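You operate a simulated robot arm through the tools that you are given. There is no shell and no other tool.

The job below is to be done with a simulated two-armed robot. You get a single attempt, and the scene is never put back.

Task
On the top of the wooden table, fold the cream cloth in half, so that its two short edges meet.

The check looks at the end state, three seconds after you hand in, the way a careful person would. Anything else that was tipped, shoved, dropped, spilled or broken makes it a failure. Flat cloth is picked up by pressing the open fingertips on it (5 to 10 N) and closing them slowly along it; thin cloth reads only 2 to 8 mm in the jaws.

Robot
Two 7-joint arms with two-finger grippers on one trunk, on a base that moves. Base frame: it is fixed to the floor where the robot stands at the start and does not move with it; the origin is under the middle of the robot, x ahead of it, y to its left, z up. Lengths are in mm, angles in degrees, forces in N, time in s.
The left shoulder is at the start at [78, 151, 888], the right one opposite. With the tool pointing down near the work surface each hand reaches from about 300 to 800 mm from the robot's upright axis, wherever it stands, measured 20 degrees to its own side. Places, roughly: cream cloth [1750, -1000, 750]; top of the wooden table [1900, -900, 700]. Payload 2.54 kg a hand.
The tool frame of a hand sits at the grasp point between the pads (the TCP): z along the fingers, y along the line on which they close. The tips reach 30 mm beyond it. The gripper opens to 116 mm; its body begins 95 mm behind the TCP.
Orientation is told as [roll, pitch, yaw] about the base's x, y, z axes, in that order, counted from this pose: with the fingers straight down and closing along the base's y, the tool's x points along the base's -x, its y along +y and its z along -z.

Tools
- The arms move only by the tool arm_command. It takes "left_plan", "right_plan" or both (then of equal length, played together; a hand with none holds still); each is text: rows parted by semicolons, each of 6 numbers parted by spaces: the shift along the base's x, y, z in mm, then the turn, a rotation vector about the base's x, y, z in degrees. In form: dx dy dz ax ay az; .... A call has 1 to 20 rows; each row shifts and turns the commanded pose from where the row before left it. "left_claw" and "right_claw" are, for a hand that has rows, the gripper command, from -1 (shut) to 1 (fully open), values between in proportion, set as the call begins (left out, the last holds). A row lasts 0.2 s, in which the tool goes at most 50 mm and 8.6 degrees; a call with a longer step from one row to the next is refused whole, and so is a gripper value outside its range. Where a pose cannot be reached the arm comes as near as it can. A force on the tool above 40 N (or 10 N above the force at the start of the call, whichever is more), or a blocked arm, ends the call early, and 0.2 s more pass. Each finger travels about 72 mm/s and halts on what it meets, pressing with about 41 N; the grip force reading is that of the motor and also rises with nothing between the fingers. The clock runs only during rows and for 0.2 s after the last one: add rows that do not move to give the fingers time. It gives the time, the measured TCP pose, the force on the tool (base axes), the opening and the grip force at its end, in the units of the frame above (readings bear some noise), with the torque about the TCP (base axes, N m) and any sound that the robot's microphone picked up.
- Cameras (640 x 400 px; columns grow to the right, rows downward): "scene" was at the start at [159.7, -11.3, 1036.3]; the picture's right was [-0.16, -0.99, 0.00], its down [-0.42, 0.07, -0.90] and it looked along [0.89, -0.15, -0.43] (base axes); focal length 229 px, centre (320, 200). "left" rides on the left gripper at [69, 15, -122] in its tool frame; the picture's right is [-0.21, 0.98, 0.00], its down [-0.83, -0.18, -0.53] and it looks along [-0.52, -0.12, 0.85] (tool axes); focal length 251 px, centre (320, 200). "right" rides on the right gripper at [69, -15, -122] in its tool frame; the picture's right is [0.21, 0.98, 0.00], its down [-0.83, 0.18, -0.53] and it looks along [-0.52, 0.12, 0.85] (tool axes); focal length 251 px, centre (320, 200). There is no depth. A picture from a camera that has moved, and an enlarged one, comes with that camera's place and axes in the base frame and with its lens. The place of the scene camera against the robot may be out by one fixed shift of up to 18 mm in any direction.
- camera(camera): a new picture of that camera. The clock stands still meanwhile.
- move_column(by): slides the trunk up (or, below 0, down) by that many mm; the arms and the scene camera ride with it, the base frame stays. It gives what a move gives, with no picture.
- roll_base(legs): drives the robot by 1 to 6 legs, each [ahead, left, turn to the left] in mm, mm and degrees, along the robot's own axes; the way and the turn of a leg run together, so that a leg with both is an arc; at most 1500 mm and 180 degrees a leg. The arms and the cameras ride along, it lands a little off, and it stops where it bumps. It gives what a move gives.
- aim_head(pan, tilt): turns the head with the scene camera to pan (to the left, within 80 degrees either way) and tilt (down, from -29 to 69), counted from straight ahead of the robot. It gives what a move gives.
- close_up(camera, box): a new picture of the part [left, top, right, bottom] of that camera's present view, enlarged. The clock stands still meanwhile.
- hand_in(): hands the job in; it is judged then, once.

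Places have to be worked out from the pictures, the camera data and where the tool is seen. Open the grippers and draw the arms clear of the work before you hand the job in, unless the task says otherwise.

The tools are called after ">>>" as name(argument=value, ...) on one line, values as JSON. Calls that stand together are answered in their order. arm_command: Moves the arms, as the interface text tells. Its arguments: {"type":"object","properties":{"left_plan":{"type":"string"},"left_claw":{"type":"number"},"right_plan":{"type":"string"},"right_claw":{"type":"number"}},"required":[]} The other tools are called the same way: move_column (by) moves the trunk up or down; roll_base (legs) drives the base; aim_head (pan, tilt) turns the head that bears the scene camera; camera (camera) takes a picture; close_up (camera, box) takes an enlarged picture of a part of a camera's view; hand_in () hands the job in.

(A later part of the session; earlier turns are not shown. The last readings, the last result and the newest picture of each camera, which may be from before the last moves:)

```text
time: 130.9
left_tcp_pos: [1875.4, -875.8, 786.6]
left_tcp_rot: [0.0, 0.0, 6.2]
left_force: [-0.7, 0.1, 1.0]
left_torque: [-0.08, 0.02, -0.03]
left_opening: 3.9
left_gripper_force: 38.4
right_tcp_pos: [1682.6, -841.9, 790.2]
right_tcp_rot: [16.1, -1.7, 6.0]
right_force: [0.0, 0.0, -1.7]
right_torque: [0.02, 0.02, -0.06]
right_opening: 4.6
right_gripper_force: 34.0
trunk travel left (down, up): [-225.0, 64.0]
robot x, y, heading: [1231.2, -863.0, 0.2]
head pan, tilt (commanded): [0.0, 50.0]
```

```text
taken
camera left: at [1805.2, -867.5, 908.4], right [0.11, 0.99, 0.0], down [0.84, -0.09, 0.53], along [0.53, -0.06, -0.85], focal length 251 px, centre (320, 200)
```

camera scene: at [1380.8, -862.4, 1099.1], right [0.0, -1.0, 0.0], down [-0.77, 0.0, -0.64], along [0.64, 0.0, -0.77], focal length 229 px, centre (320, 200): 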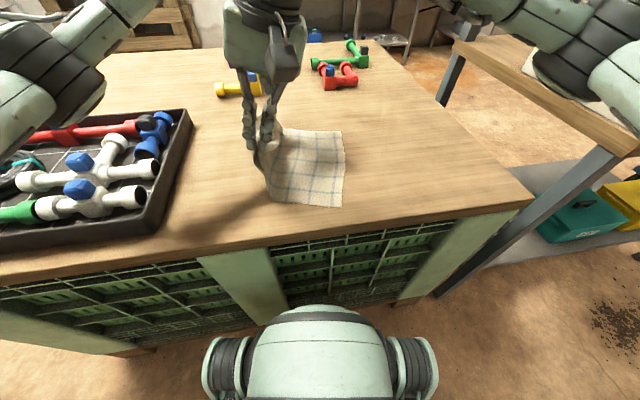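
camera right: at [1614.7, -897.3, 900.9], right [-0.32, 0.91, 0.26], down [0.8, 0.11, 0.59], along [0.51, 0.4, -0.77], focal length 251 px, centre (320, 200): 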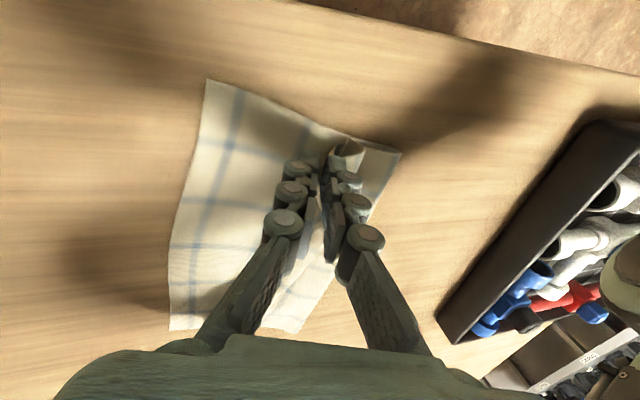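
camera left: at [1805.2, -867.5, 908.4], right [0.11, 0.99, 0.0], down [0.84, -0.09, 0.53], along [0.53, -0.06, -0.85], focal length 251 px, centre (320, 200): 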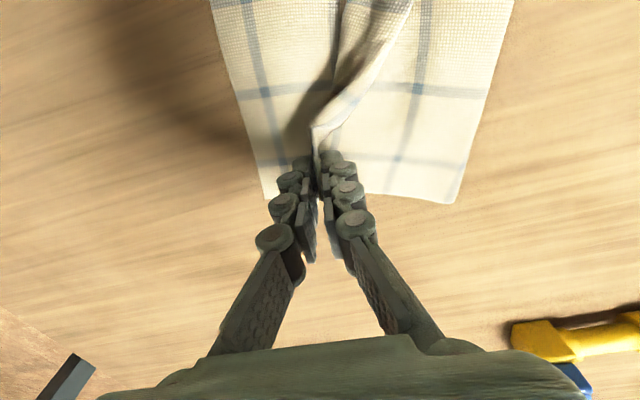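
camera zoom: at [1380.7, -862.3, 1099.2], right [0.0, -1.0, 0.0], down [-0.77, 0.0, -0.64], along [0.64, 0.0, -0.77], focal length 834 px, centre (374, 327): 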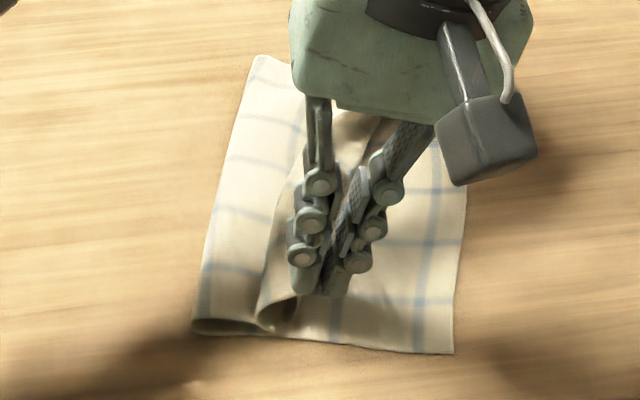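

The fold is laid over: crease ≈ y -765…-774, right edge ≈ y -904…-922. I'll lower the last few mm, open both jaws partly to release, and lift straight up.

>>> arm_command(left_plan="0 -1 -4 0 0 0;0 -1 -4 0 0 0;0 0 0 0 0 0", right_plan="0 -1 -4 0 0 0;0 -1 -4 0 0 0;0 0 0 0 0 0")

>>> arm_command(left_plan="0 0 0 0 0 0;0 0 0 0 0 0;0 0 0 0 0 0", right_plan="0 0 0 0 0 0;0 0 0 0 0 0;0 0 0 0 0 0", left_claw=-0.6, right_claw=-0.6)

>>> arm_command(left_plan="0 0 8 0 0 0;0 0 15 0 0 0;0 0 20 0 0 0;0 0 20 0 0 0;0 0 0 0 0 0", right_plan="0 0 8 0 0 0;0 0 15 0 0 0;0 0 20 -4 0 0;0 0 20 -4 0 0;0 0 0 -4 0 0")

>>> close_up(camera="scene", box=[230, 110, 380, 220])

>>> camera(camera="right")

>>> camera(camera="left")

```text
time: 131.7
left_tcp_pos: [1875.0, -876.0, 778.0]
left_tcp_rot: [0.0, 0.0, 6.3]
left_force: [0.7, -0.7, -1.2]
left_torque: [-0.05, 0.0, 0.01]
left_opening: 4.8
left_gripper_force: 39.9
right_tcp_pos: [1683.9, -843.4, 783.4]
right_tcp_rot: [16.0, -1.7, 6.0]
right_force: [0.7, 1.1, -1.2]
right_torque: [-0.03, 0.04, 0.01]
right_opening: 4.6
right_gripper_force: 33.9
trunk travel left (down, up): [-225.0, 64.0]
robot x, y, heading: [1238.3, -866.4, 0.1]
head pan, tilt (commanded): [0.0, 50.0]
```

```text
time: 132.5
left_tcp_pos: [1876.2, -877.0, 778.3]
left_tcp_rot: [0.1, -0.1, 6.2]
left_force: [-0.1, -0.5, 0.0]
left_torque: [0.02, -0.01, 0.01]
left_opening: 23.0
left_gripper_force: 0.0
right_tcp_pos: [1682.8, -843.8, 782.2]
right_tcp_rot: [16.0, -1.7, 6.0]
right_force: [0.7, -0.4, -1.2]
right_torque: [0.01, 0.02, 0.03]
right_opening: 23.0
right_gripper_force: 0.0
trunk travel left (down, up): [-225.0, 64.0]
robot x, y, heading: [1233.6, -863.8, 0.2]
head pan, tilt (commanded): [0.0, 50.0]
```

```text
time: 133.7
left_tcp_pos: [1876.9, -874.4, 840.8]
left_tcp_rot: [0.1, 0.2, 6.1]
left_force: [-1.2, -0.6, 0.2]
left_torque: [0.01, 0.02, -0.03]
left_opening: 23.1
left_gripper_force: 0.1
right_tcp_pos: [1685.4, -844.3, 847.7]
right_tcp_rot: [4.0, -0.4, 6.1]
right_force: [0.5, -0.1, 0.5]
right_torque: [0.0, 0.02, 0.0]
right_opening: 23.1
right_gripper_force: 0.0
trunk travel left (down, up): [-225.0, 64.0]
robot x, y, heading: [1235.5, -863.8, 0.3]
head pan, tilt (commanded): [0.0, 50.0]
```

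```text
3.64 times, centred on (305, 165) of scene
camera zoom: at [1380.9, -862.3, 1099.1], right [0.0, -1.0, 0.0], down [-0.77, 0.0, -0.64], along [0.64, 0.0, -0.77], focal length 834 px, centre (374, 327)
```

zoom: 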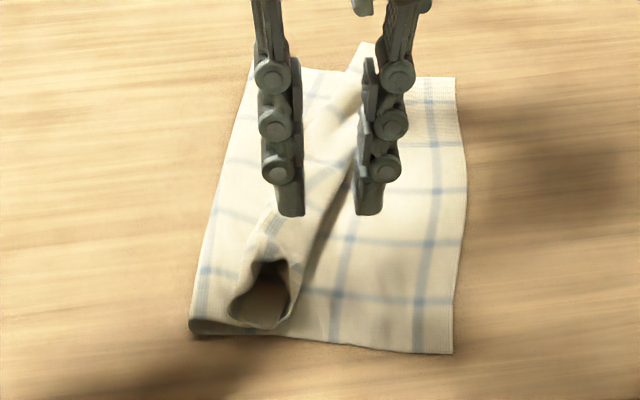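

```text
taken
camera right: at [1616.8, -875.9, 965.9], right [-0.32, 0.95, 0.07], down [0.8, 0.23, 0.55], along [0.51, 0.23, -0.83], focal length 251 px, centre (320, 200)
```

right: 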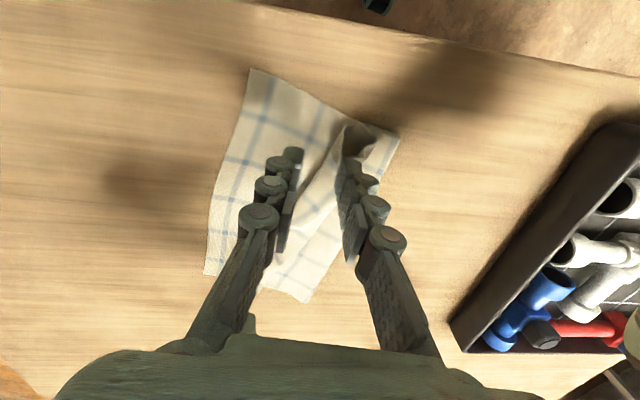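

```text
taken
camera left: at [1807.5, -867.3, 962.6], right [0.11, 0.99, 0.0], down [0.84, -0.09, 0.53], along [0.53, -0.06, -0.85], focal length 251 px, centre (320, 200)
```

left: 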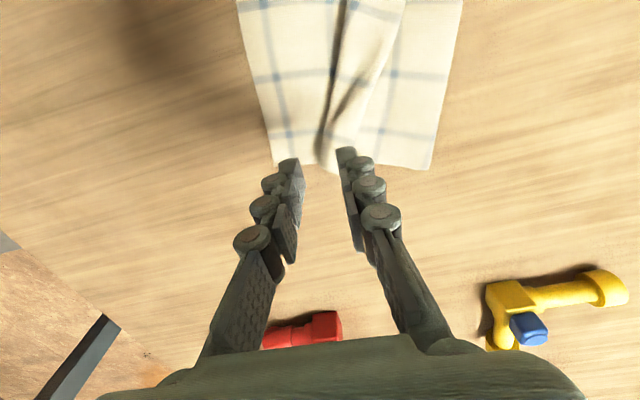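

Released. The top layer's free end lies as a roll near the middle. I'll zoom in to see its structure.

>>> close_up(camera="scene", box=[265, 145, 355, 210])

>>> close_up(camera="right", box=[200, 60, 420, 310])

>>> close_up(camera="left", box=[220, 0, 480, 190])

```text
6.15 times, centred on (310, 178) of scene
camera zoom: at [1380.9, -862.3, 1099.1], right [0.0, -1.0, 0.0], down [-0.77, 0.0, -0.64], along [0.64, 0.0, -0.77], focal length 1411 px, centre (382, 338)
```

zoom: 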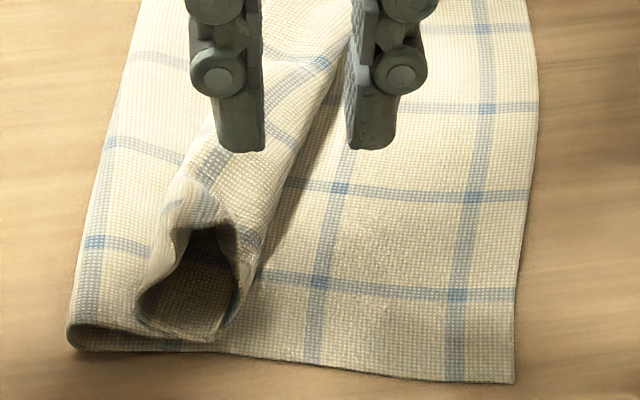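

```text
1.60 times, centred on (310, 185) of right
camera zoom: at [1616.8, -875.9, 965.9], right [-0.32, 0.95, 0.07], down [0.8, 0.23, 0.55], along [0.51, 0.23, -0.83], focal length 402 px, centre (336, 224)
```

zoom: 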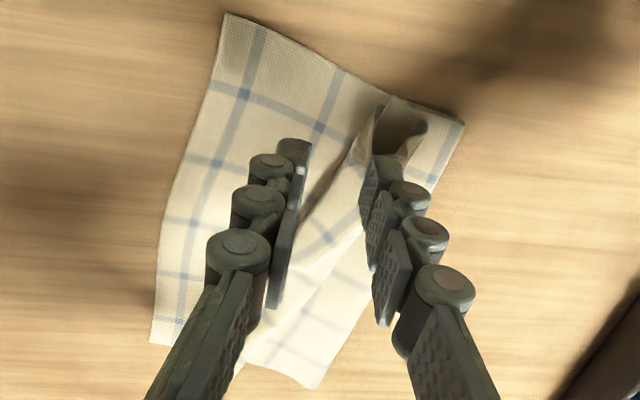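

```text
2.11 times, centred on (350, 95) of left
camera zoom: at [1807.5, -867.3, 962.6], right [0.11, 0.99, 0.0], down [0.84, -0.09, 0.53], along [0.53, -0.06, -0.85], focal length 529 px, centre (257, 421)
```

zoom: 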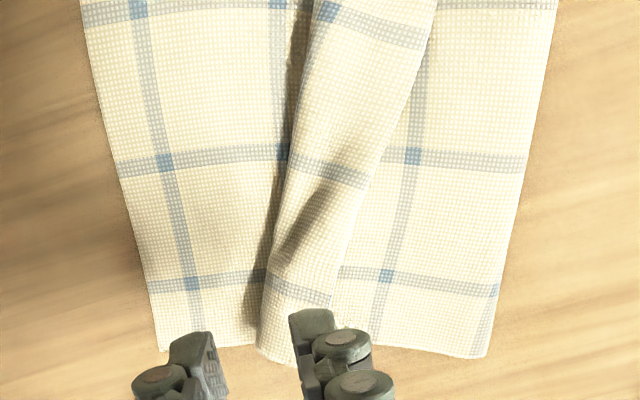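

Now I can see: the top layer's end is folded back on itself as a flap (selvedge at ≈(1895,-842)–(1845,-829)–(1790,-807), fold at y≈-870…-845). I'll pinch that flap near its free edge with the left hand using a small opening and carry it right; first I'll position and align it.

>>> arm_command(left_plan="0 6 0 0 0 -5;0 6 0 0 0 -5;0 5 0 0 0 -5;0 5 -10 0 0 -3;0 0 -15 0 0 0;0 0 -15 0 0 0;0 0 -15 0 0 0;0 0 0 0 0 0", left_claw=-0.74)

>>> close_up(camera="left", box=[220, 60, 420, 220])

```text
time: 135.5
left_tcp_pos: [1874.5, -853.8, 783.5]
left_tcp_rot: [0.0, 0.0, -11.8]
left_force: [-0.4, -0.8, -0.8]
left_torque: [0.0, 0.0, 0.0]
left_opening: 15.4
left_gripper_force: 0.2
right_tcp_pos: [1685.0, -844.0, 846.0]
right_tcp_rot: [4.0, -0.3, 6.2]
right_force: [-0.4, -0.6, 0.6]
right_torque: [-0.01, 0.0, 0.03]
right_opening: 23.5
right_gripper_force: 0.0
trunk travel left (down, up): [-225.0, 64.0]
robot x, y, heading: [1230.9, -863.2, 0.1]
head pan, tilt (commanded): [0.0, 50.0]
```

```text
2.50 times, centred on (320, 140) of left
camera zoom: at [1811.0, -824.7, 905.7], right [0.41, 0.91, 0.0], down [0.77, -0.35, 0.53], along [0.49, -0.22, -0.85], focal length 629 px, centre (320, 350)
```

zoom: 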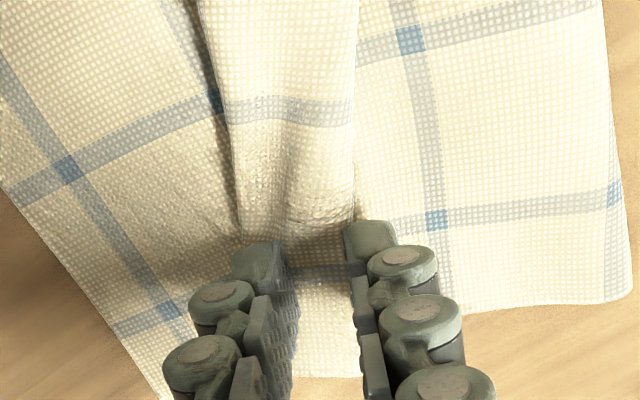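

The flap lies between the fingers, but the outer finger is just off its edge. I'll shift 6 mm toward the fold and lower to contact.

>>> arm_command(left_plan="-0.6 -3 0 0 0 0;-0.6 -3 -4 0 0 0;0 0 -4 0 0 0;0 0 -1.5 0 0 0;0 0 0 0 0 0")

>>> arm_command(left_plan="0 0 -1 0 0 0;0 0 0 0 0 0")

>>> close_up(camera="left", box=[220, 60, 420, 220])

```text
time: 136.7
left_tcp_pos: [1874.0, -859.5, 776.0]
left_tcp_rot: [0.0, 0.1, -11.8]
left_force: [0.4, -0.2, -0.2]
left_torque: [0.0, 0.0, 0.01]
left_opening: 14.9
left_gripper_force: 0.0
right_tcp_pos: [1684.0, -845.7, 846.4]
right_tcp_rot: [4.1, -0.3, 6.2]
right_force: [-0.2, -0.4, -1.1]
right_torque: [0.0, 0.04, 0.02]
right_opening: 23.4
right_gripper_force: 0.0
trunk travel left (down, up): [-225.0, 64.0]
robot x, y, heading: [1239.2, -865.9, 0.3]
head pan, tilt (commanded): [0.0, 50.0]
```

```text
time: 137.3
left_tcp_pos: [1874.3, -859.9, 773.0]
left_tcp_rot: [0.1, 0.0, -11.8]
left_force: [1.1, 0.2, 0.2]
left_torque: [0.0, 0.03, 0.02]
left_opening: 15.1
left_gripper_force: 0.0
right_tcp_pos: [1684.3, -844.6, 846.4]
right_tcp_rot: [4.1, -0.5, 6.3]
right_force: [-0.8, 0.5, 0.0]
right_torque: [-0.03, 0.03, 0.03]
right_opening: 23.2
right_gripper_force: 0.1
trunk travel left (down, up): [-225.0, 64.0]
robot x, y, heading: [1237.2, -867.3, 0.0]
head pan, tilt (commanded): [0.0, 50.0]
```

```text
2.50 times, centred on (320, 140) of left
camera zoom: at [1810.6, -830.9, 896.5], right [0.41, 0.91, 0.0], down [0.77, -0.35, 0.53], along [0.49, -0.22, -0.85], focal length 629 px, centre (320, 350)
```

zoom: 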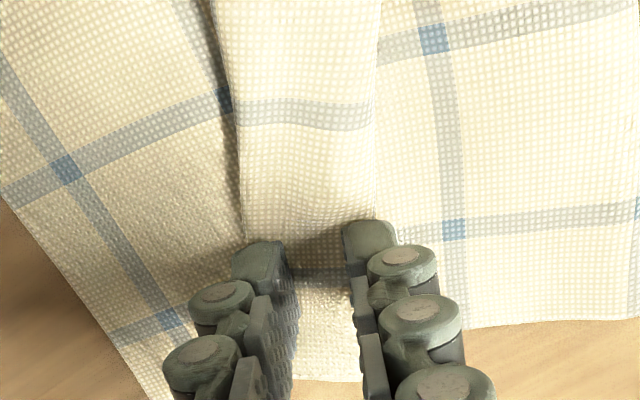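

Well placed: the outer finger is now half on the flap. I'll continue down to contact.

>>> arm_command(left_plan="0 0 -1.5 0 0 0;0 0 0 0 0 0")

>>> arm_command(left_plan="0 0 -1 0 0 0;0 0 0 0 0 0")

```text
time: 137.9
left_tcp_pos: [1875.5, -859.8, 773.5]
left_tcp_rot: [0.0, 0.0, -11.8]
left_force: [-0.5, 0.6, 0.7]
left_torque: [0.0, 0.01, -0.01]
left_opening: 14.5
left_gripper_force: 0.1
right_tcp_pos: [1684.0, -846.5, 847.0]
right_tcp_rot: [3.9, -0.3, 6.1]
right_force: [-0.3, 0.1, -0.5]
right_torque: [0.01, 0.01, 0.0]
right_opening: 23.2
right_gripper_force: 0.0
trunk travel left (down, up): [-225.0, 64.0]
robot x, y, heading: [1238.6, -867.7, -0.0]
head pan, tilt (commanded): [0.0, 50.0]
```

```text
time: 138.5
left_tcp_pos: [1874.5, -859.9, 772.9]
left_tcp_rot: [0.0, 0.0, -11.8]
left_force: [0.9, 0.5, 7.2]
left_torque: [-0.03, -0.02, -0.02]
left_opening: 14.9
left_gripper_force: 0.0
right_tcp_pos: [1684.1, -846.0, 847.5]
right_tcp_rot: [3.9, -0.5, 6.2]
right_force: [0.1, -0.4, 0.3]
right_torque: [0.04, -0.02, 0.0]
right_opening: 23.1
right_gripper_force: 0.1
trunk travel left (down, up): [-225.0, 64.0]
robot x, y, heading: [1235.3, -867.8, 0.3]
head pan, tilt (commanded): [0.0, 50.0]
```

Contact with 7 N. I'll close slowly.

>>> arm_command(left_plan="0 0 0 0 0 0;0 0 0 0 0 0", left_claw=-0.82)

>>> arm_command(left_plan="0 0 -0.2 0 0 0;0 0 0 0 0 0", left_claw=-0.9)

>>> arm_command(left_plan="0 0 0 0 0 0;0 0 0 0 0 0;0 0 0 0 0 0", left_claw=-1)

>>> close_up(camera="left", box=[220, 60, 420, 220])

```text
time: 139.1
left_tcp_pos: [1873.1, -859.1, 771.0]
left_tcp_rot: [0.0, 0.0, -11.7]
left_force: [0.6, -0.9, 5.6]
left_torque: [-0.05, -0.01, 0.03]
left_opening: 9.7
left_gripper_force: 0.0
right_tcp_pos: [1684.2, -843.7, 846.0]
right_tcp_rot: [3.9, -0.5, 6.2]
right_force: [-0.6, -1.5, -0.8]
right_torque: [0.02, 0.02, 0.02]
right_opening: 23.3
right_gripper_force: 0.1
trunk travel left (down, up): [-225.0, 64.0]
robot x, y, heading: [1236.7, -865.7, 0.4]
head pan, tilt (commanded): [0.0, 50.0]
```

```text
time: 139.7
left_tcp_pos: [1874.9, -860.1, 770.4]
left_tcp_rot: [0.0, -0.1, -11.7]
left_force: [-2.3, -1.7, 10.5]
left_torque: [-0.09, 0.03, -0.02]
left_opening: 6.2
left_gripper_force: 0.2
right_tcp_pos: [1684.0, -844.5, 848.1]
right_tcp_rot: [4.1, -0.5, 6.1]
right_force: [0.5, -0.1, 0.7]
right_torque: [-0.02, 0.01, -0.02]
right_opening: 23.2
right_gripper_force: 0.1
trunk travel left (down, up): [-225.0, 64.0]
robot x, y, heading: [1237.4, -863.7, 0.0]
head pan, tilt (commanded): [0.0, 50.0]
```

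```text
time: 140.5
left_tcp_pos: [1873.8, -860.1, 769.1]
left_tcp_rot: [-0.1, 0.1, -11.7]
left_force: [-0.5, -1.4, 6.2]
left_torque: [-0.08, 0.01, 0.01]
left_opening: 0.2
left_gripper_force: 28.9
right_tcp_pos: [1683.5, -844.9, 846.2]
right_tcp_rot: [4.0, -0.6, 6.2]
right_force: [0.4, -0.4, 0.3]
right_torque: [0.0, 0.0, 0.01]
right_opening: 23.3
right_gripper_force: 0.0
trunk travel left (down, up): [-225.0, 64.0]
robot x, y, heading: [1235.2, -864.0, 0.4]
head pan, tilt (commanded): [0.0, 50.0]
```

```text
2.50 times, centred on (320, 140) of left
camera zoom: at [1810.7, -830.9, 892.8], right [0.41, 0.91, 0.0], down [0.77, -0.35, 0.53], along [0.49, -0.22, -0.85], focal length 629 px, centre (320, 350)
```

zoom: 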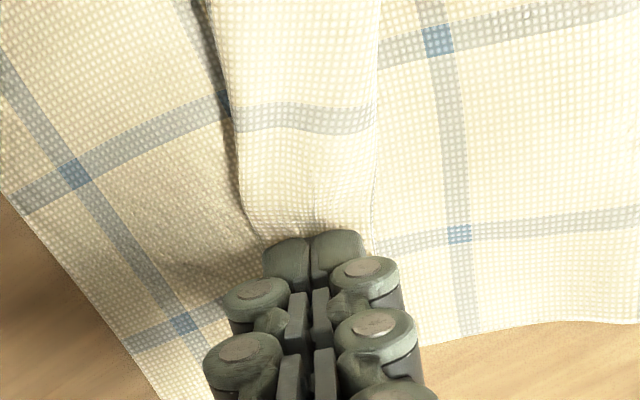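

The 15 mm pinch gripped nothing. Instead, since the flap is folded back like a rolled carpet end, I can unroll it by pushing its free edge to the right with the shut fingertips. I'll lift, move to the left side of the selvedge, and come down lightly there.

>>> arm_command(left_plan="0 0 10 0 0 0;1 10 8 0 0 0;2 10 0 0 0 0;3 10 0 0 0 0;2 10 0 0 0 0;0 0 -8 0 0 0;0 0 -5 0 0 0;0 0 0 0 0 0")

>>> close_up(camera="left", box=[220, 60, 420, 220])

```text
time: 142.3
left_tcp_pos: [1882.8, -820.5, 775.3]
left_tcp_rot: [0.0, 0.1, -11.8]
left_force: [1.1, -0.1, -0.5]
left_torque: [-0.02, 0.03, -0.01]
left_opening: 0.0
left_gripper_force: 28.3
right_tcp_pos: [1684.5, -845.8, 846.3]
right_tcp_rot: [4.0, -0.4, 6.2]
right_force: [0.0, -0.8, 0.7]
right_torque: [0.01, -0.02, -0.02]
right_opening: 23.3
right_gripper_force: 0.0
trunk travel left (down, up): [-225.0, 64.0]
robot x, y, heading: [1235.8, -865.3, 0.1]
head pan, tilt (commanded): [0.0, 50.0]
```

```text
2.50 times, centred on (320, 140) of left
camera zoom: at [1818.9, -792.0, 897.8], right [0.41, 0.91, 0.0], down [0.77, -0.35, 0.53], along [0.49, -0.22, -0.85], focal length 629 px, centre (320, 350)
```

zoom: 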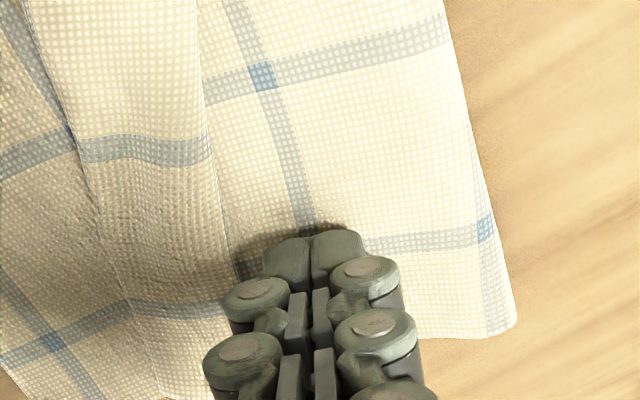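

The fingertips are just left of the selvedge. I'll lower to light contact and push right in small steps.

>>> arm_command(left_plan="0 0 -3 0 0 0;0 0 -2 0 0 0;0 0 0 0 0 0")

>>> arm_command(left_plan="0 0 -1 0 0 0;0 0 0 0 0 0")

```text
time: 143.1
left_tcp_pos: [1883.7, -819.5, 771.2]
left_tcp_rot: [0.0, 0.0, -11.7]
left_force: [-0.3, 0.8, 0.9]
left_torque: [-0.02, -0.03, 0.0]
left_opening: 0.0
left_gripper_force: 29.0
right_tcp_pos: [1684.8, -846.1, 847.4]
right_tcp_rot: [4.1, -0.5, 6.2]
right_force: [0.1, 0.7, -0.2]
right_torque: [0.02, -0.01, 0.01]
right_opening: 23.0
right_gripper_force: 0.1
trunk travel left (down, up): [-225.0, 64.0]
robot x, y, heading: [1233.5, -864.3, 0.1]
head pan, tilt (commanded): [0.0, 50.0]
```

```text
time: 143.7
left_tcp_pos: [1884.5, -819.0, 770.1]
left_tcp_rot: [0.1, 0.0, -11.8]
left_force: [-1.0, 0.8, 0.8]
left_torque: [-0.04, 0.02, -0.01]
left_opening: 0.0
left_gripper_force: 28.0
right_tcp_pos: [1684.9, -844.8, 846.8]
right_tcp_rot: [4.0, -0.4, 6.2]
right_force: [0.6, 0.3, 0.1]
right_torque: [0.04, 0.03, 0.0]
right_opening: 23.5
right_gripper_force: 0.0
trunk travel left (down, up): [-225.0, 64.0]
robot x, y, heading: [1234.8, -868.8, 0.0]
head pan, tilt (commanded): [0.0, 50.0]
```

>>> arm_command(left_plan="-0.6 -3 -0.5 0 0 0;-0.6 -3 0 0 0 0;-0.6 -3 0 0 0 0;-0.6 -3 0 0 0 0;-0.6 -3 0 0 0 0;-0.6 -3 0 0 0 0;0 0 0 0 0 0")

>>> close_up(camera="left", box=[220, 60, 420, 220])

```text
time: 145.3
left_tcp_pos: [1880.0, -837.7, 770.4]
left_tcp_rot: [-0.1, 0.0, -11.8]
left_force: [0.1, 0.6, 0.2]
left_torque: [0.0, 0.02, 0.02]
left_opening: 0.1
left_gripper_force: 28.3
right_tcp_pos: [1684.0, -844.3, 846.8]
right_tcp_rot: [4.1, -0.5, 6.1]
right_force: [-0.2, -0.1, -0.6]
right_torque: [-0.04, -0.02, 0.04]
right_opening: 23.5
right_gripper_force: 0.0
trunk travel left (down, up): [-225.0, 64.0]
robot x, y, heading: [1233.1, -869.3, -0.2]
head pan, tilt (commanded): [0.0, 50.0]
```

```text
2.50 times, centred on (320, 140) of left
camera zoom: at [1816.0, -809.1, 893.0], right [0.41, 0.91, 0.0], down [0.77, -0.35, 0.53], along [0.49, -0.22, -0.85], focal length 629 px, centre (320, 350)
```

zoom: 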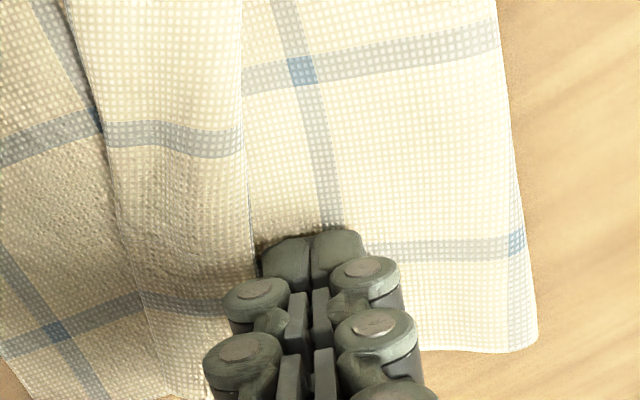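

The finger has reached the selvedge. I'll keep pushing right and watch whether the flap buckles up and over.

>>> arm_command(left_plan="-0.6 -3 -0.7 0 0 0;-0.6 -3 0 0 0 0;-0.6 -3 0 0 0 0;-0.6 -3 0 0 0 0;-0.6 -3 0 0 0 0;-0.6 -3 0 0 0 0;0 0 0 0 0 0")

>>> close_up(camera="left", box=[220, 60, 420, 220])

```text
time: 146.9
left_tcp_pos: [1875.0, -856.0, 770.4]
left_tcp_rot: [-0.1, -0.1, -11.8]
left_force: [-0.1, 0.3, -0.4]
left_torque: [0.0, -0.02, -0.01]
left_opening: 0.1
left_gripper_force: 28.5
right_tcp_pos: [1683.6, -845.0, 846.7]
right_tcp_rot: [4.0, -0.5, 6.2]
right_force: [0.3, 0.6, -1.4]
right_torque: [-0.05, -0.04, 0.04]
right_opening: 23.2
right_gripper_force: 0.1
trunk travel left (down, up): [-225.0, 64.0]
robot x, y, heading: [1238.7, -864.9, 0.3]
head pan, tilt (commanded): [0.0, 50.0]
```

```text
2.50 times, centred on (320, 140) of left
camera zoom: at [1811.5, -827.1, 892.1], right [0.41, 0.91, 0.0], down [0.77, -0.35, 0.53], along [0.49, -0.22, -0.85], focal length 629 px, centre (320, 350)
```

zoom: 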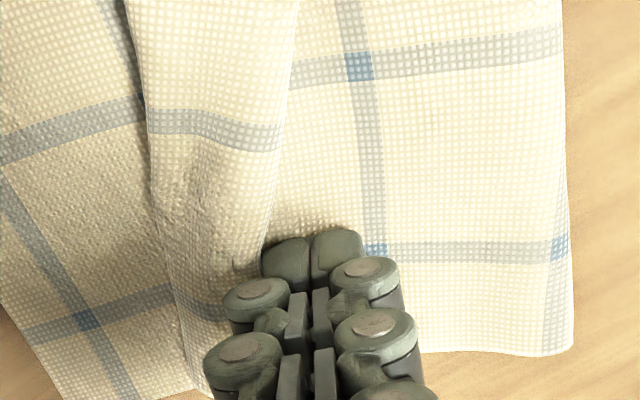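

The selvedge is moving with the finger and the flap starts to arch. I'll continue pushing right.

>>> arm_command(left_plan="-0.6 -4 0 0 0 0;-0.6 -4 0 0 0 0;-0.6 -4 0 0 0 0;-0.6 -4 0 0 0 0;-0.6 -4 0 0 0 0;0 0 0 0 0 0")

>>> close_up(camera="left", box=[180, 40, 420, 220])

>>> close_up(camera="scene", box=[240, 110, 370, 215])

```text
time: 148.3
left_tcp_pos: [1872.5, -875.4, 769.7]
left_tcp_rot: [0.1, 0.0, -11.8]
left_force: [-0.4, 0.8, 1.7]
left_torque: [0.03, -0.05, -0.01]
left_opening: 0.3
left_gripper_force: 28.6
right_tcp_pos: [1684.2, -844.7, 845.7]
right_tcp_rot: [4.0, -0.3, 6.3]
right_force: [-0.2, -1.3, 0.6]
right_torque: [-0.02, 0.02, 0.01]
right_opening: 23.3
right_gripper_force: 0.2
trunk travel left (down, up): [-225.0, 64.0]
robot x, y, heading: [1239.8, -866.1, 0.0]
head pan, tilt (commanded): [0.0, 50.0]
```

```text
2.22 times, centred on (300, 130) of left
camera zoom: at [1808.8, -847.3, 891.5], right [0.41, 0.91, 0.0], down [0.77, -0.35, 0.53], along [0.49, -0.22, -0.85], focal length 559 px, centre (364, 356)
```

zoom: 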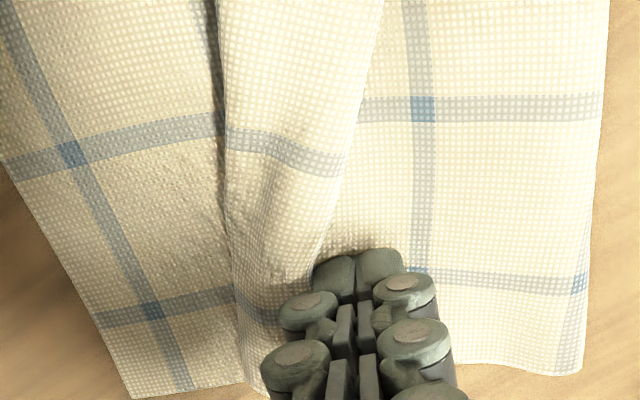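

```text
3.81 times, centred on (305, 162) of scene
camera zoom: at [1380.7, -862.3, 1099.2], right [0.0, -1.0, 0.0], down [-0.77, 0.0, -0.64], along [0.64, 0.0, -0.77], focal length 874 px, centre (377, 343)
```

zoom: 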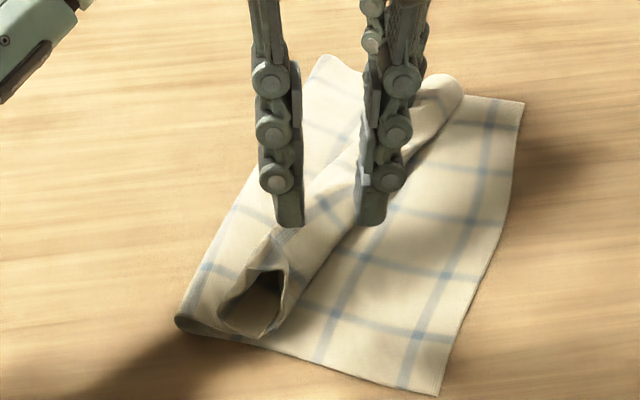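

The whole cloth pivots instead (right edge now about (1630,-890)–(1873,-957)), so plain pushing isn't enough. I'll back the left hand off, open it ~24 mm, and try pinching just the flap's free edge: outer finger just off the selvedge, inner finger on the flap.

>>> arm_command(left_plan="0 0 8 0 0 0;0 4 8 0 0 0;0 4 0 0 0 0;0 0 0 0 0 0", left_claw=-0.58)

>>> close_up(camera="left", box=[180, 40, 420, 220])

```text
time: 149.3
left_tcp_pos: [1872.4, -867.1, 784.2]
left_tcp_rot: [0.0, 0.0, -11.7]
left_force: [-0.3, -0.4, 0.2]
left_torque: [0.02, 0.06, 0.02]
left_opening: 24.2
left_gripper_force: 0.1
right_tcp_pos: [1683.6, -845.0, 846.4]
right_tcp_rot: [4.1, -0.4, 6.1]
right_force: [-0.8, 0.0, 0.9]
right_torque: [0.0, -0.01, 0.02]
right_opening: 23.0
right_gripper_force: 0.1
trunk travel left (down, up): [-225.0, 64.0]
robot x, y, heading: [1236.7, -863.5, 0.3]
head pan, tilt (commanded): [0.0, 50.0]
```

```text
2.22 times, centred on (300, 130) of left
camera zoom: at [1808.5, -839.0, 906.4], right [0.41, 0.91, 0.0], down [0.77, -0.35, 0.53], along [0.49, -0.22, -0.85], focal length 559 px, centre (364, 356)
```

zoom: 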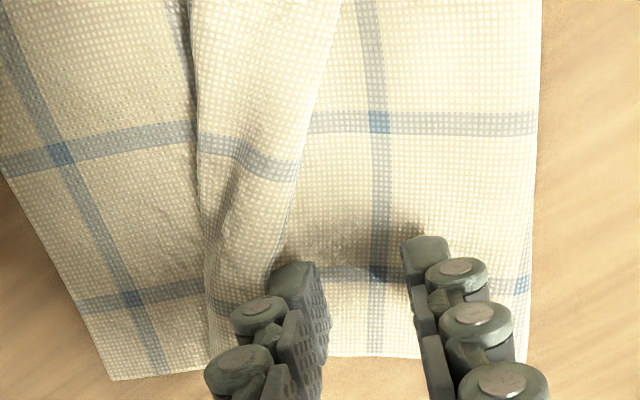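

With the flap arched at the left hand, I need something to hold the rest of the cloth. I'll bring the right hand (shut, leaned back toward me) down as a pin on the strip just inside the crease at about (1765,-794), then push the flap over with the left.

>>> arm_command(right_plan="10 6 0 -2 -3 0;10 6 0 -2 -3 0;10 6 0 0 -3 0;10 7 0 0 -3 0;10 7 0 0 -3 0;10 7 0 0 0 0;10 7 -10 0 0 0;11 6 -15 0 0 0;0 0 -20 0 0 0;0 0 -15 0 0 0;0 0 0 0 0 0", right_claw=-1)

>>> close_up(camera="right", box=[160, 60, 480, 260])

>>> close_up(camera="scene", box=[240, 110, 370, 215])

```text
time: 150.9
left_tcp_pos: [1874.1, -860.4, 781.5]
left_tcp_rot: [0.0, 0.5, -10.9]
left_force: [-1.1, -0.4, 0.3]
left_torque: [0.02, -0.03, -0.02]
left_opening: 24.2
left_gripper_force: 0.1
right_tcp_pos: [1750.3, -796.6, 839.1]
right_tcp_rot: [-1.7, -14.8, 7.0]
right_force: [-2.7, -3.3, 0.7]
right_torque: [0.35, -0.33, 0.13]
right_opening: 0.0
right_gripper_force: 28.8
trunk travel left (down, up): [-225.0, 64.0]
robot x, y, heading: [1235.6, -861.3, 0.2]
head pan, tilt (commanded): [0.0, 50.0]
stopped in row 8 (right hand): the force on the tool passed its limit at 62 N (the readings are from after the stop); the commanded pose is now the measured one
```

```text
2.00 times, centred on (320, 160) of right
camera zoom: at [1653.1, -820.4, 938.6], right [-0.32, 0.94, -0.08], down [0.63, 0.28, 0.72], along [0.7, 0.18, -0.69], focal length 503 px, centre (320, 280)
```

zoom: 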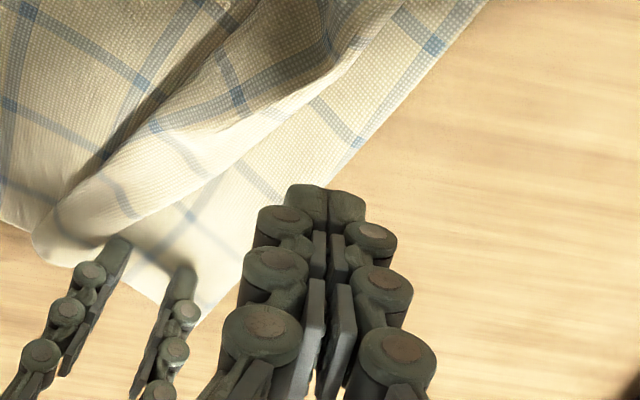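

```text
3.81 times, centred on (305, 162) of scene
camera zoom: at [1380.8, -862.4, 1099.1], right [0.0, -1.0, 0.0], down [-0.77, 0.0, -0.64], along [0.64, 0.0, -0.77], focal length 874 px, centre (377, 343)
```

zoom: 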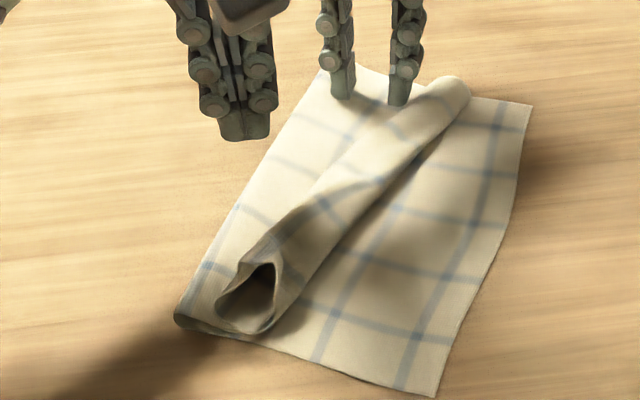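

The hands touched (right is too close to the left). The picture shows the free end is now one long roll lying on top of the fold. The cloth is very light, so I'll pin it at the near end with the right hand opened wide (one finger by the crease, one on the right strip) and then push the roll right with the left.

>>> arm_command(right_plan="-15 -4 4 0 0 -4;-15 -8 4 0 0 -6;-15 -8 4 0 0 -6;-15 -8 0 0 0 -6;0 0 0 0 0 0", right_claw=0.81)

>>> camera(camera="right")

>>> close_up(camera="left", box=[160, 20, 480, 220])

```text
time: 152.1
left_tcp_pos: [1873.4, -860.9, 780.9]
left_tcp_rot: [0.1, 0.5, -11.1]
left_force: [0.4, 0.3, -0.4]
left_torque: [-0.02, -0.01, 0.0]
left_opening: 24.2
left_gripper_force: 0.1
right_tcp_pos: [1687.2, -824.9, 851.2]
right_tcp_rot: [-1.7, -15.0, -15.0]
right_force: [0.1, -1.4, 0.8]
right_torque: [0.02, 0.0, 0.0]
right_opening: 105.0
right_gripper_force: 0.1
trunk travel left (down, up): [-225.0, 64.0]
robot x, y, heading: [1234.3, -866.6, 0.2]
head pan, tilt (commanded): [0.0, 50.0]
```

```text
taken
camera right: at [1589.9, -811.1, 951.6], right [0.06, 0.99, -0.08], down [0.69, 0.02, 0.72], along [0.72, -0.1, -0.69], focal length 251 px, centre (320, 200)
```

right: 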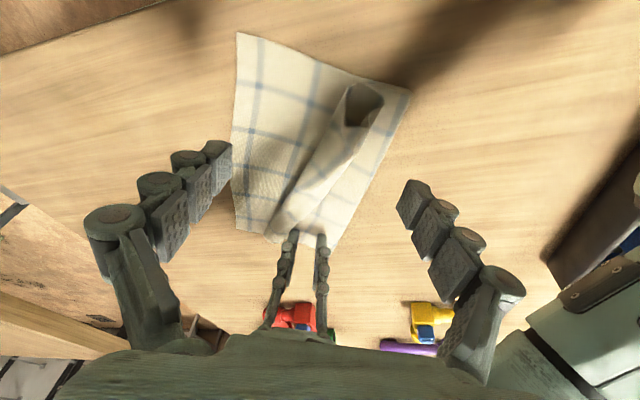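

```text
2.00 times, centred on (320, 120) of left
camera zoom: at [1810.8, -834.1, 903.5], right [0.4, 0.92, 0.0], down [0.78, -0.34, 0.53], along [0.48, -0.21, -0.85], focal length 503 px, centre (320, 360)
```

zoom: 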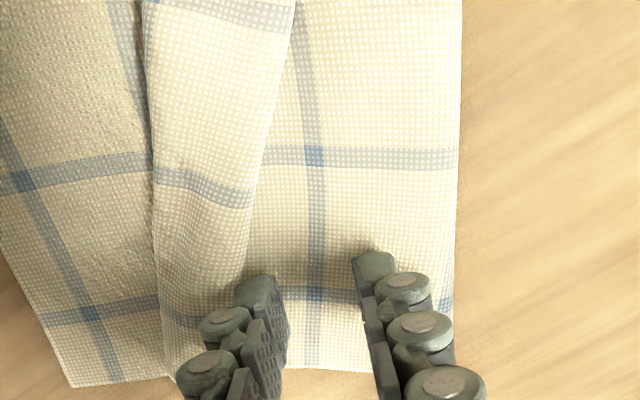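

I have a clear view: the roll runs from (1685,-798) near to (1878,-920) far. I'll shift the right hand slightly, lower it to pin the near end with its two wide fingers, and check the force.

>>> arm_command(right_plan="1 -2 -20 0 0 0;1 -2 -20 0 0 0;0 0 -20 0 0 0;0 0 -8 0 0 0;0 0 -5 0 0 0;0 0 0 0 0 0")

>>> arm_command(right_plan="0 0 -2 0 0 0;0 0 -1.5 0 0 0;0 0 0 0 0 0")

>>> camera(camera="right")

```text
time: 153.5
left_tcp_pos: [1873.0, -861.2, 781.7]
left_tcp_rot: [0.1, 0.5, -11.1]
left_force: [0.2, -0.8, 0.0]
left_torque: [-0.02, 0.02, -0.02]
left_opening: 24.4
left_gripper_force: 0.0
right_tcp_pos: [1693.4, -828.2, 776.7]
right_tcp_rot: [-1.7, -14.8, -14.8]
right_force: [-0.3, -0.6, 0.1]
right_torque: [-0.01, -0.03, 0.03]
right_opening: 105.0
right_gripper_force: 0.0
trunk travel left (down, up): [-225.0, 64.0]
robot x, y, heading: [1233.7, -867.2, 0.4]
head pan, tilt (commanded): [0.0, 50.0]
```

```text
time: 154.3
left_tcp_pos: [1873.9, -861.3, 780.2]
left_tcp_rot: [0.1, 0.4, -11.1]
left_force: [0.3, -0.5, 0.1]
left_torque: [0.01, 0.03, -0.02]
left_opening: 24.6
left_gripper_force: 0.0
right_tcp_pos: [1692.1, -828.1, 774.4]
right_tcp_rot: [-1.6, -14.7, -14.8]
right_force: [0.5, 0.2, -0.9]
right_torque: [0.02, 0.01, 0.06]
right_opening: 104.9
right_gripper_force: 0.2
trunk travel left (down, up): [-225.0, 64.0]
robot x, y, heading: [1234.8, -866.7, 0.4]
head pan, tilt (commanded): [0.0, 50.0]
```

```text
taken
camera right: at [1593.5, -815.0, 874.0], right [0.06, 0.99, -0.08], down [0.69, 0.02, 0.72], along [0.72, -0.1, -0.69], focal length 251 px, centre (320, 200)
```

right: 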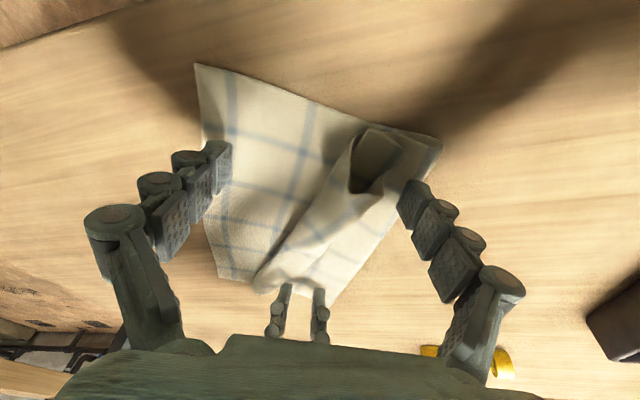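

Both wide fingers are over the cloth. I'll lower further to make contact.

>>> arm_command(right_plan="0 0 -1.5 0 0 0;0 0 -1.5 0 0 0;0 0 0 0 0 0")

>>> arm_command(right_plan="0 0 -1.5 0 0 0;0 0 0 0 0 0")

```text
time: 155.1
left_tcp_pos: [1874.1, -861.2, 780.9]
left_tcp_rot: [0.0, 0.6, -11.1]
left_force: [0.0, 0.1, -0.4]
left_torque: [0.0, -0.03, -0.02]
left_opening: 24.3
left_gripper_force: 0.0
right_tcp_pos: [1692.0, -829.7, 771.5]
right_tcp_rot: [-1.7, -14.8, -15.0]
right_force: [-0.2, 0.1, 0.4]
right_torque: [-0.03, -0.04, -0.03]
right_opening: 104.7
right_gripper_force: 0.1
trunk travel left (down, up): [-225.0, 64.0]
robot x, y, heading: [1230.8, -863.8, 0.3]
head pan, tilt (commanded): [0.0, 50.0]
```

```text
time: 155.7
left_tcp_pos: [1873.5, -861.3, 779.9]
left_tcp_rot: [0.0, 0.5, -11.1]
left_force: [-0.6, -0.3, -0.1]
left_torque: [0.02, -0.01, 0.0]
left_opening: 24.5
left_gripper_force: 0.0
right_tcp_pos: [1691.2, -827.9, 769.4]
right_tcp_rot: [-1.7, -14.8, -14.9]
right_force: [-0.1, -0.4, 0.4]
right_torque: [0.03, -0.03, -0.03]
right_opening: 105.3
right_gripper_force: 0.0
trunk travel left (down, up): [-225.0, 64.0]
robot x, y, heading: [1235.9, -870.2, 0.0]
head pan, tilt (commanded): [0.0, 50.0]
```

>>> arm_command(right_plan="0 0 -1.5 0 0 0;0 0 0 0 0 0")

>>> arm_command(right_plan="0 0 -1.5 0 0 0;0 0 0 0 0 0")

```text
time: 156.3
left_tcp_pos: [1872.9, -861.0, 779.8]
left_tcp_rot: [0.0, 0.4, -11.2]
left_force: [0.6, -0.1, 0.7]
left_torque: [0.0, 0.01, 0.01]
left_opening: 24.4
left_gripper_force: 0.1
right_tcp_pos: [1692.2, -829.0, 766.5]
right_tcp_rot: [-1.7, -14.8, -15.0]
right_force: [-0.5, 0.4, 0.3]
right_torque: [0.01, -0.01, 0.01]
right_opening: 104.8
right_gripper_force: 0.0
trunk travel left (down, up): [-225.0, 64.0]
robot x, y, heading: [1235.6, -865.1, 0.2]
head pan, tilt (commanded): [0.0, 50.0]
```

```text
time: 156.9
left_tcp_pos: [1873.9, -860.8, 780.4]
left_tcp_rot: [0.1, 0.5, -11.1]
left_force: [-0.7, 0.0, 0.2]
left_torque: [-0.01, -0.04, -0.02]
left_opening: 24.2
left_gripper_force: 0.0
right_tcp_pos: [1692.8, -828.0, 765.9]
right_tcp_rot: [-1.6, -14.9, -15.0]
right_force: [0.3, -0.5, 0.7]
right_torque: [-0.02, 0.0, -0.02]
right_opening: 104.9
right_gripper_force: 0.0
trunk travel left (down, up): [-225.0, 64.0]
robot x, y, heading: [1238.4, -869.1, 0.0]
head pan, tilt (commanded): [0.0, 50.0]
```

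No contact yet (wide-open tips ride higher). I'll keep stepping down.

>>> arm_command(right_plan="0 0 -1.5 0 0 0;0 0 -1.5 0 0 0;0 0 0 0 0 0")

>>> arm_command(right_plan="0 0 -1.5 0 0 0;0 0 -1.5 0 0 0;0 0 0 0 0 0")

>>> close_up(camera="scene", box=[240, 110, 370, 215])

```text
time: 157.7
left_tcp_pos: [1874.1, -861.5, 780.7]
left_tcp_rot: [0.1, 0.5, -11.1]
left_force: [0.4, 0.5, 0.4]
left_torque: [-0.02, 0.01, 0.02]
left_opening: 24.6
left_gripper_force: 0.0
right_tcp_pos: [1690.1, -829.6, 763.4]
right_tcp_rot: [-1.7, -14.8, -15.0]
right_force: [-0.4, -0.4, 0.1]
right_torque: [-0.01, 0.0, 0.01]
right_opening: 105.0
right_gripper_force: 0.1
trunk travel left (down, up): [-225.0, 64.0]
robot x, y, heading: [1235.1, -864.6, 0.2]
head pan, tilt (commanded): [0.0, 50.0]
```

```text
time: 158.5
left_tcp_pos: [1874.3, -861.2, 780.0]
left_tcp_rot: [0.1, 0.4, -11.1]
left_force: [0.6, 0.2, 0.9]
left_torque: [-0.01, 0.01, 0.03]
left_opening: 24.2
left_gripper_force: 0.0
right_tcp_pos: [1691.0, -830.7, 760.5]
right_tcp_rot: [-1.6, -14.9, -15.0]
right_force: [0.5, 0.3, 2.8]
right_torque: [0.11, 0.0, -0.07]
right_opening: 106.5
right_gripper_force: 0.7
trunk travel left (down, up): [-225.0, 64.0]
robot x, y, heading: [1240.0, -867.2, 0.5]
head pan, tilt (commanded): [0.0, 50.0]
```

```text
3.81 times, centred on (305, 162) of scene
camera zoom: at [1380.8, -862.5, 1099.2], right [0.0, -1.0, 0.0], down [-0.77, 0.0, -0.64], along [0.64, 0.0, -0.77], focal length 874 px, centre (377, 343)
```

zoom: 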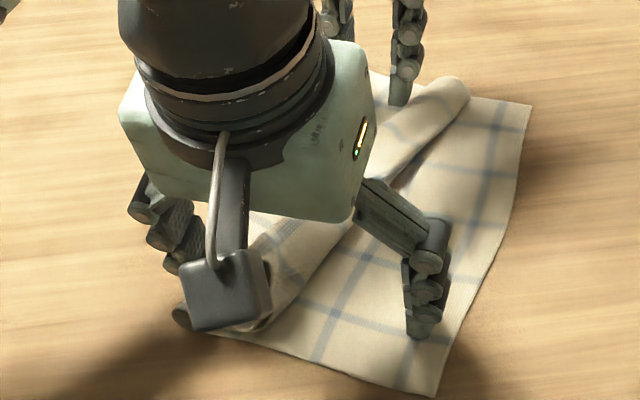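

Contact at last (2.8 N). I'll press 1 mm more, then close the left and bring it to the left side of the roll, turned to face it.

>>> arm_command(right_plan="0 0 -1.2 0 0 0;0 0 0 0 0 0")

>>> arm_command(left_plan="0 5 8 0 0 -4;0 6 8 0 0 -5;-4 6 0 0 0 -5;-6 2 0 0 0 -5;-6 0 0 0 0 -5;-6 0 0 0 0 0;-5 0 0 0 0 0;0 0 0 0 0 0", left_claw=-1)

>>> close_up(camera="left", box=[160, 20, 480, 220])

```text
time: 159.1
left_tcp_pos: [1873.9, -861.7, 780.3]
left_tcp_rot: [0.1, 0.3, -11.1]
left_force: [-1.3, -0.1, 0.4]
left_torque: [0.01, 0.01, 0.0]
left_opening: 24.3
left_gripper_force: 0.1
right_tcp_pos: [1691.5, -829.7, 760.0]
right_tcp_rot: [-1.6, -14.9, -14.9]
right_force: [-0.1, 0.4, 4.1]
right_torque: [0.27, -0.03, -0.07]
right_opening: 107.5
right_gripper_force: 2.3
trunk travel left (down, up): [-225.0, 64.0]
robot x, y, heading: [1236.1, -865.1, 0.2]
head pan, tilt (commanded): [0.0, 50.0]
```

```text
time: 160.9
left_tcp_pos: [1847.1, -842.1, 795.8]
left_tcp_rot: [0.1, 0.4, -35.0]
left_force: [-0.2, 0.5, -0.1]
left_torque: [0.0, -0.02, 0.01]
left_opening: 0.0
left_gripper_force: 29.0
right_tcp_pos: [1690.9, -830.4, 759.2]
right_tcp_rot: [-1.7, -15.0, -14.9]
right_force: [1.0, 0.1, 4.4]
right_torque: [0.24, -0.04, -0.13]
right_opening: 107.7
right_gripper_force: 1.7
trunk travel left (down, up): [-225.0, 64.0]
robot x, y, heading: [1237.1, -867.3, 0.3]
head pan, tilt (commanded): [0.0, 50.0]
```

```text
2.00 times, centred on (320, 120) of left
camera zoom: at [1800.1, -791.2, 918.7], right [0.74, 0.68, 0.0], down [0.57, -0.63, 0.53], along [0.36, -0.39, -0.85], focal length 503 px, centre (320, 360)
```

zoom: 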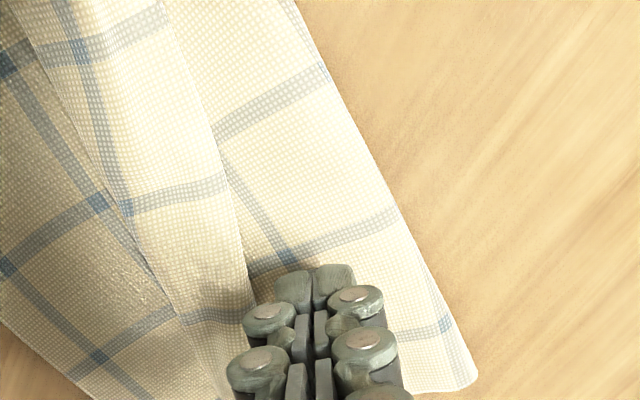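

The shut left tips are just left of the selvedge. I'll lower to just above the main layer and push right in steps while the right hand pins.

>>> arm_command(left_plan="0 0 -12 0 0 0;0 0 -10 0 0 0;0 0 -3.5 0 0 0;0 0 0 0 0 0")

>>> arm_command(left_plan="-1.2 -3.8 -0.3 0 0 0;-1.2 -3.8 -0.2 0 0 0;-1.2 -3.8 0 0 0 0;-1.2 -3.8 0 0 0 0;-1.2 -3.8 0 0 0 0;0 0 0 0 0 0")

>>> close_up(camera="left", box=[160, 20, 480, 220])

```text
time: 161.9
left_tcp_pos: [1845.8, -842.1, 770.2]
left_tcp_rot: [0.1, 0.4, -35.2]
left_force: [1.0, 0.3, 0.3]
left_torque: [0.01, 0.01, -0.02]
left_opening: 0.0
left_gripper_force: 28.5
right_tcp_pos: [1691.8, -829.5, 759.4]
right_tcp_rot: [-1.7, -14.8, -14.9]
right_force: [1.4, 0.9, 3.8]
right_torque: [0.24, -0.06, -0.06]
right_opening: 107.5
right_gripper_force: 1.8
trunk travel left (down, up): [-225.0, 64.0]
robot x, y, heading: [1236.0, -864.0, 0.3]
head pan, tilt (commanded): [0.0, 50.0]
```

```text
time: 163.3
left_tcp_pos: [1841.1, -861.1, 769.5]
left_tcp_rot: [0.1, 0.5, -35.0]
left_force: [0.1, 0.2, 0.1]
left_torque: [0.0, -0.01, 0.02]
left_opening: 0.0
left_gripper_force: 28.1
right_tcp_pos: [1691.4, -830.1, 759.1]
right_tcp_rot: [-1.7, -14.9, -14.9]
right_force: [1.0, 0.2, 4.4]
right_torque: [0.24, -0.07, -0.09]
right_opening: 107.5
right_gripper_force: 2.0
trunk travel left (down, up): [-225.0, 64.0]
robot x, y, heading: [1234.0, -867.2, 0.2]
head pan, tilt (commanded): [0.0, 50.0]
```

```text
2.00 times, centred on (320, 120) of left
camera zoom: at [1794.9, -810.7, 893.4], right [0.74, 0.68, 0.0], down [0.57, -0.63, 0.53], along [0.36, -0.39, -0.85], focal length 503 px, centre (320, 360)
```

zoom: 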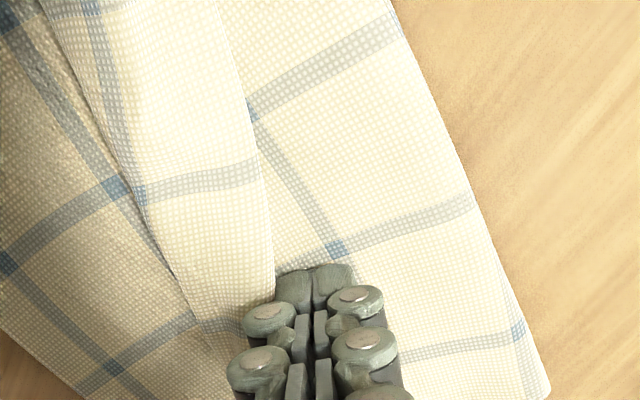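

The finger now touches the selvedge. Continuing to push.

>>> arm_command(left_plan="-1.2 -3.8 0 0 0 0;-1.2 -3.8 0 0 0 0;-1.2 -3.8 0 0 0 0;-1.2 -3.8 0 0 0 0;-1.2 -3.8 0 0 0 0;-1.2 -3.8 0 0 0 0;0 0 0 0 0 0")

>>> close_up(camera="left", box=[160, 20, 480, 220])

>>> camera(camera="right")

```text
time: 164.9
left_tcp_pos: [1834.5, -883.6, 770.8]
left_tcp_rot: [0.1, 0.5, -35.0]
left_force: [0.2, 0.6, 0.1]
left_torque: [0.02, 0.01, -0.01]
left_opening: 0.1
left_gripper_force: 28.0
right_tcp_pos: [1691.2, -829.3, 760.2]
right_tcp_rot: [-1.7, -15.0, -14.9]
right_force: [1.0, -0.7, 4.0]
right_torque: [0.25, -0.05, -0.09]
right_opening: 107.7
right_gripper_force: 2.0
trunk travel left (down, up): [-225.0, 64.0]
robot x, y, heading: [1233.1, -862.7, 0.3]
head pan, tilt (commanded): [0.0, 50.0]
```

```text
2.00 times, centred on (320, 120) of left
camera zoom: at [1788.1, -833.8, 893.6], right [0.74, 0.68, 0.0], down [0.57, -0.63, 0.53], along [0.36, -0.39, -0.85], focal length 503 px, centre (320, 360)
```

zoom: 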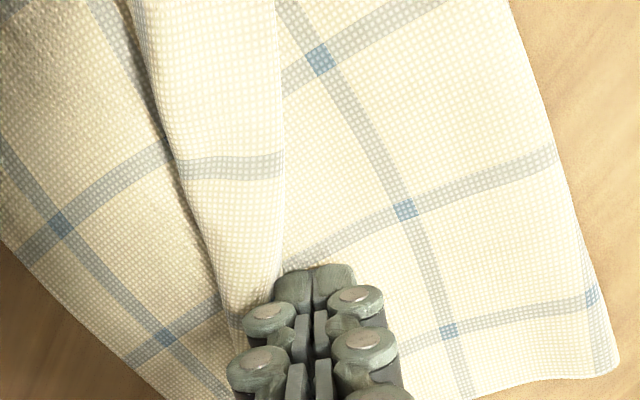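

```text
taken
camera right: at [1592.8, -815.8, 859.6], right [0.06, 0.99, -0.08], down [0.69, 0.02, 0.72], along [0.72, -0.1, -0.69], focal length 251 px, centre (320, 200)
```

right: 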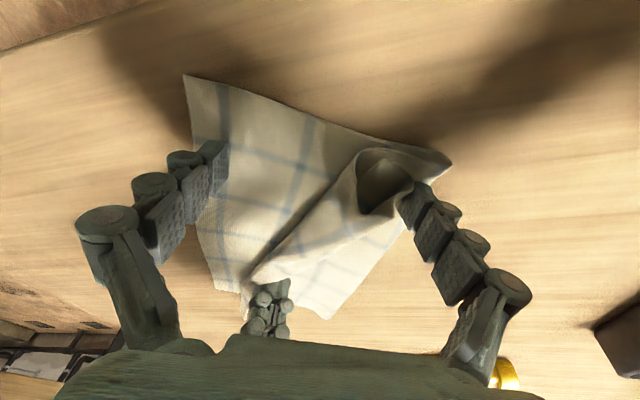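

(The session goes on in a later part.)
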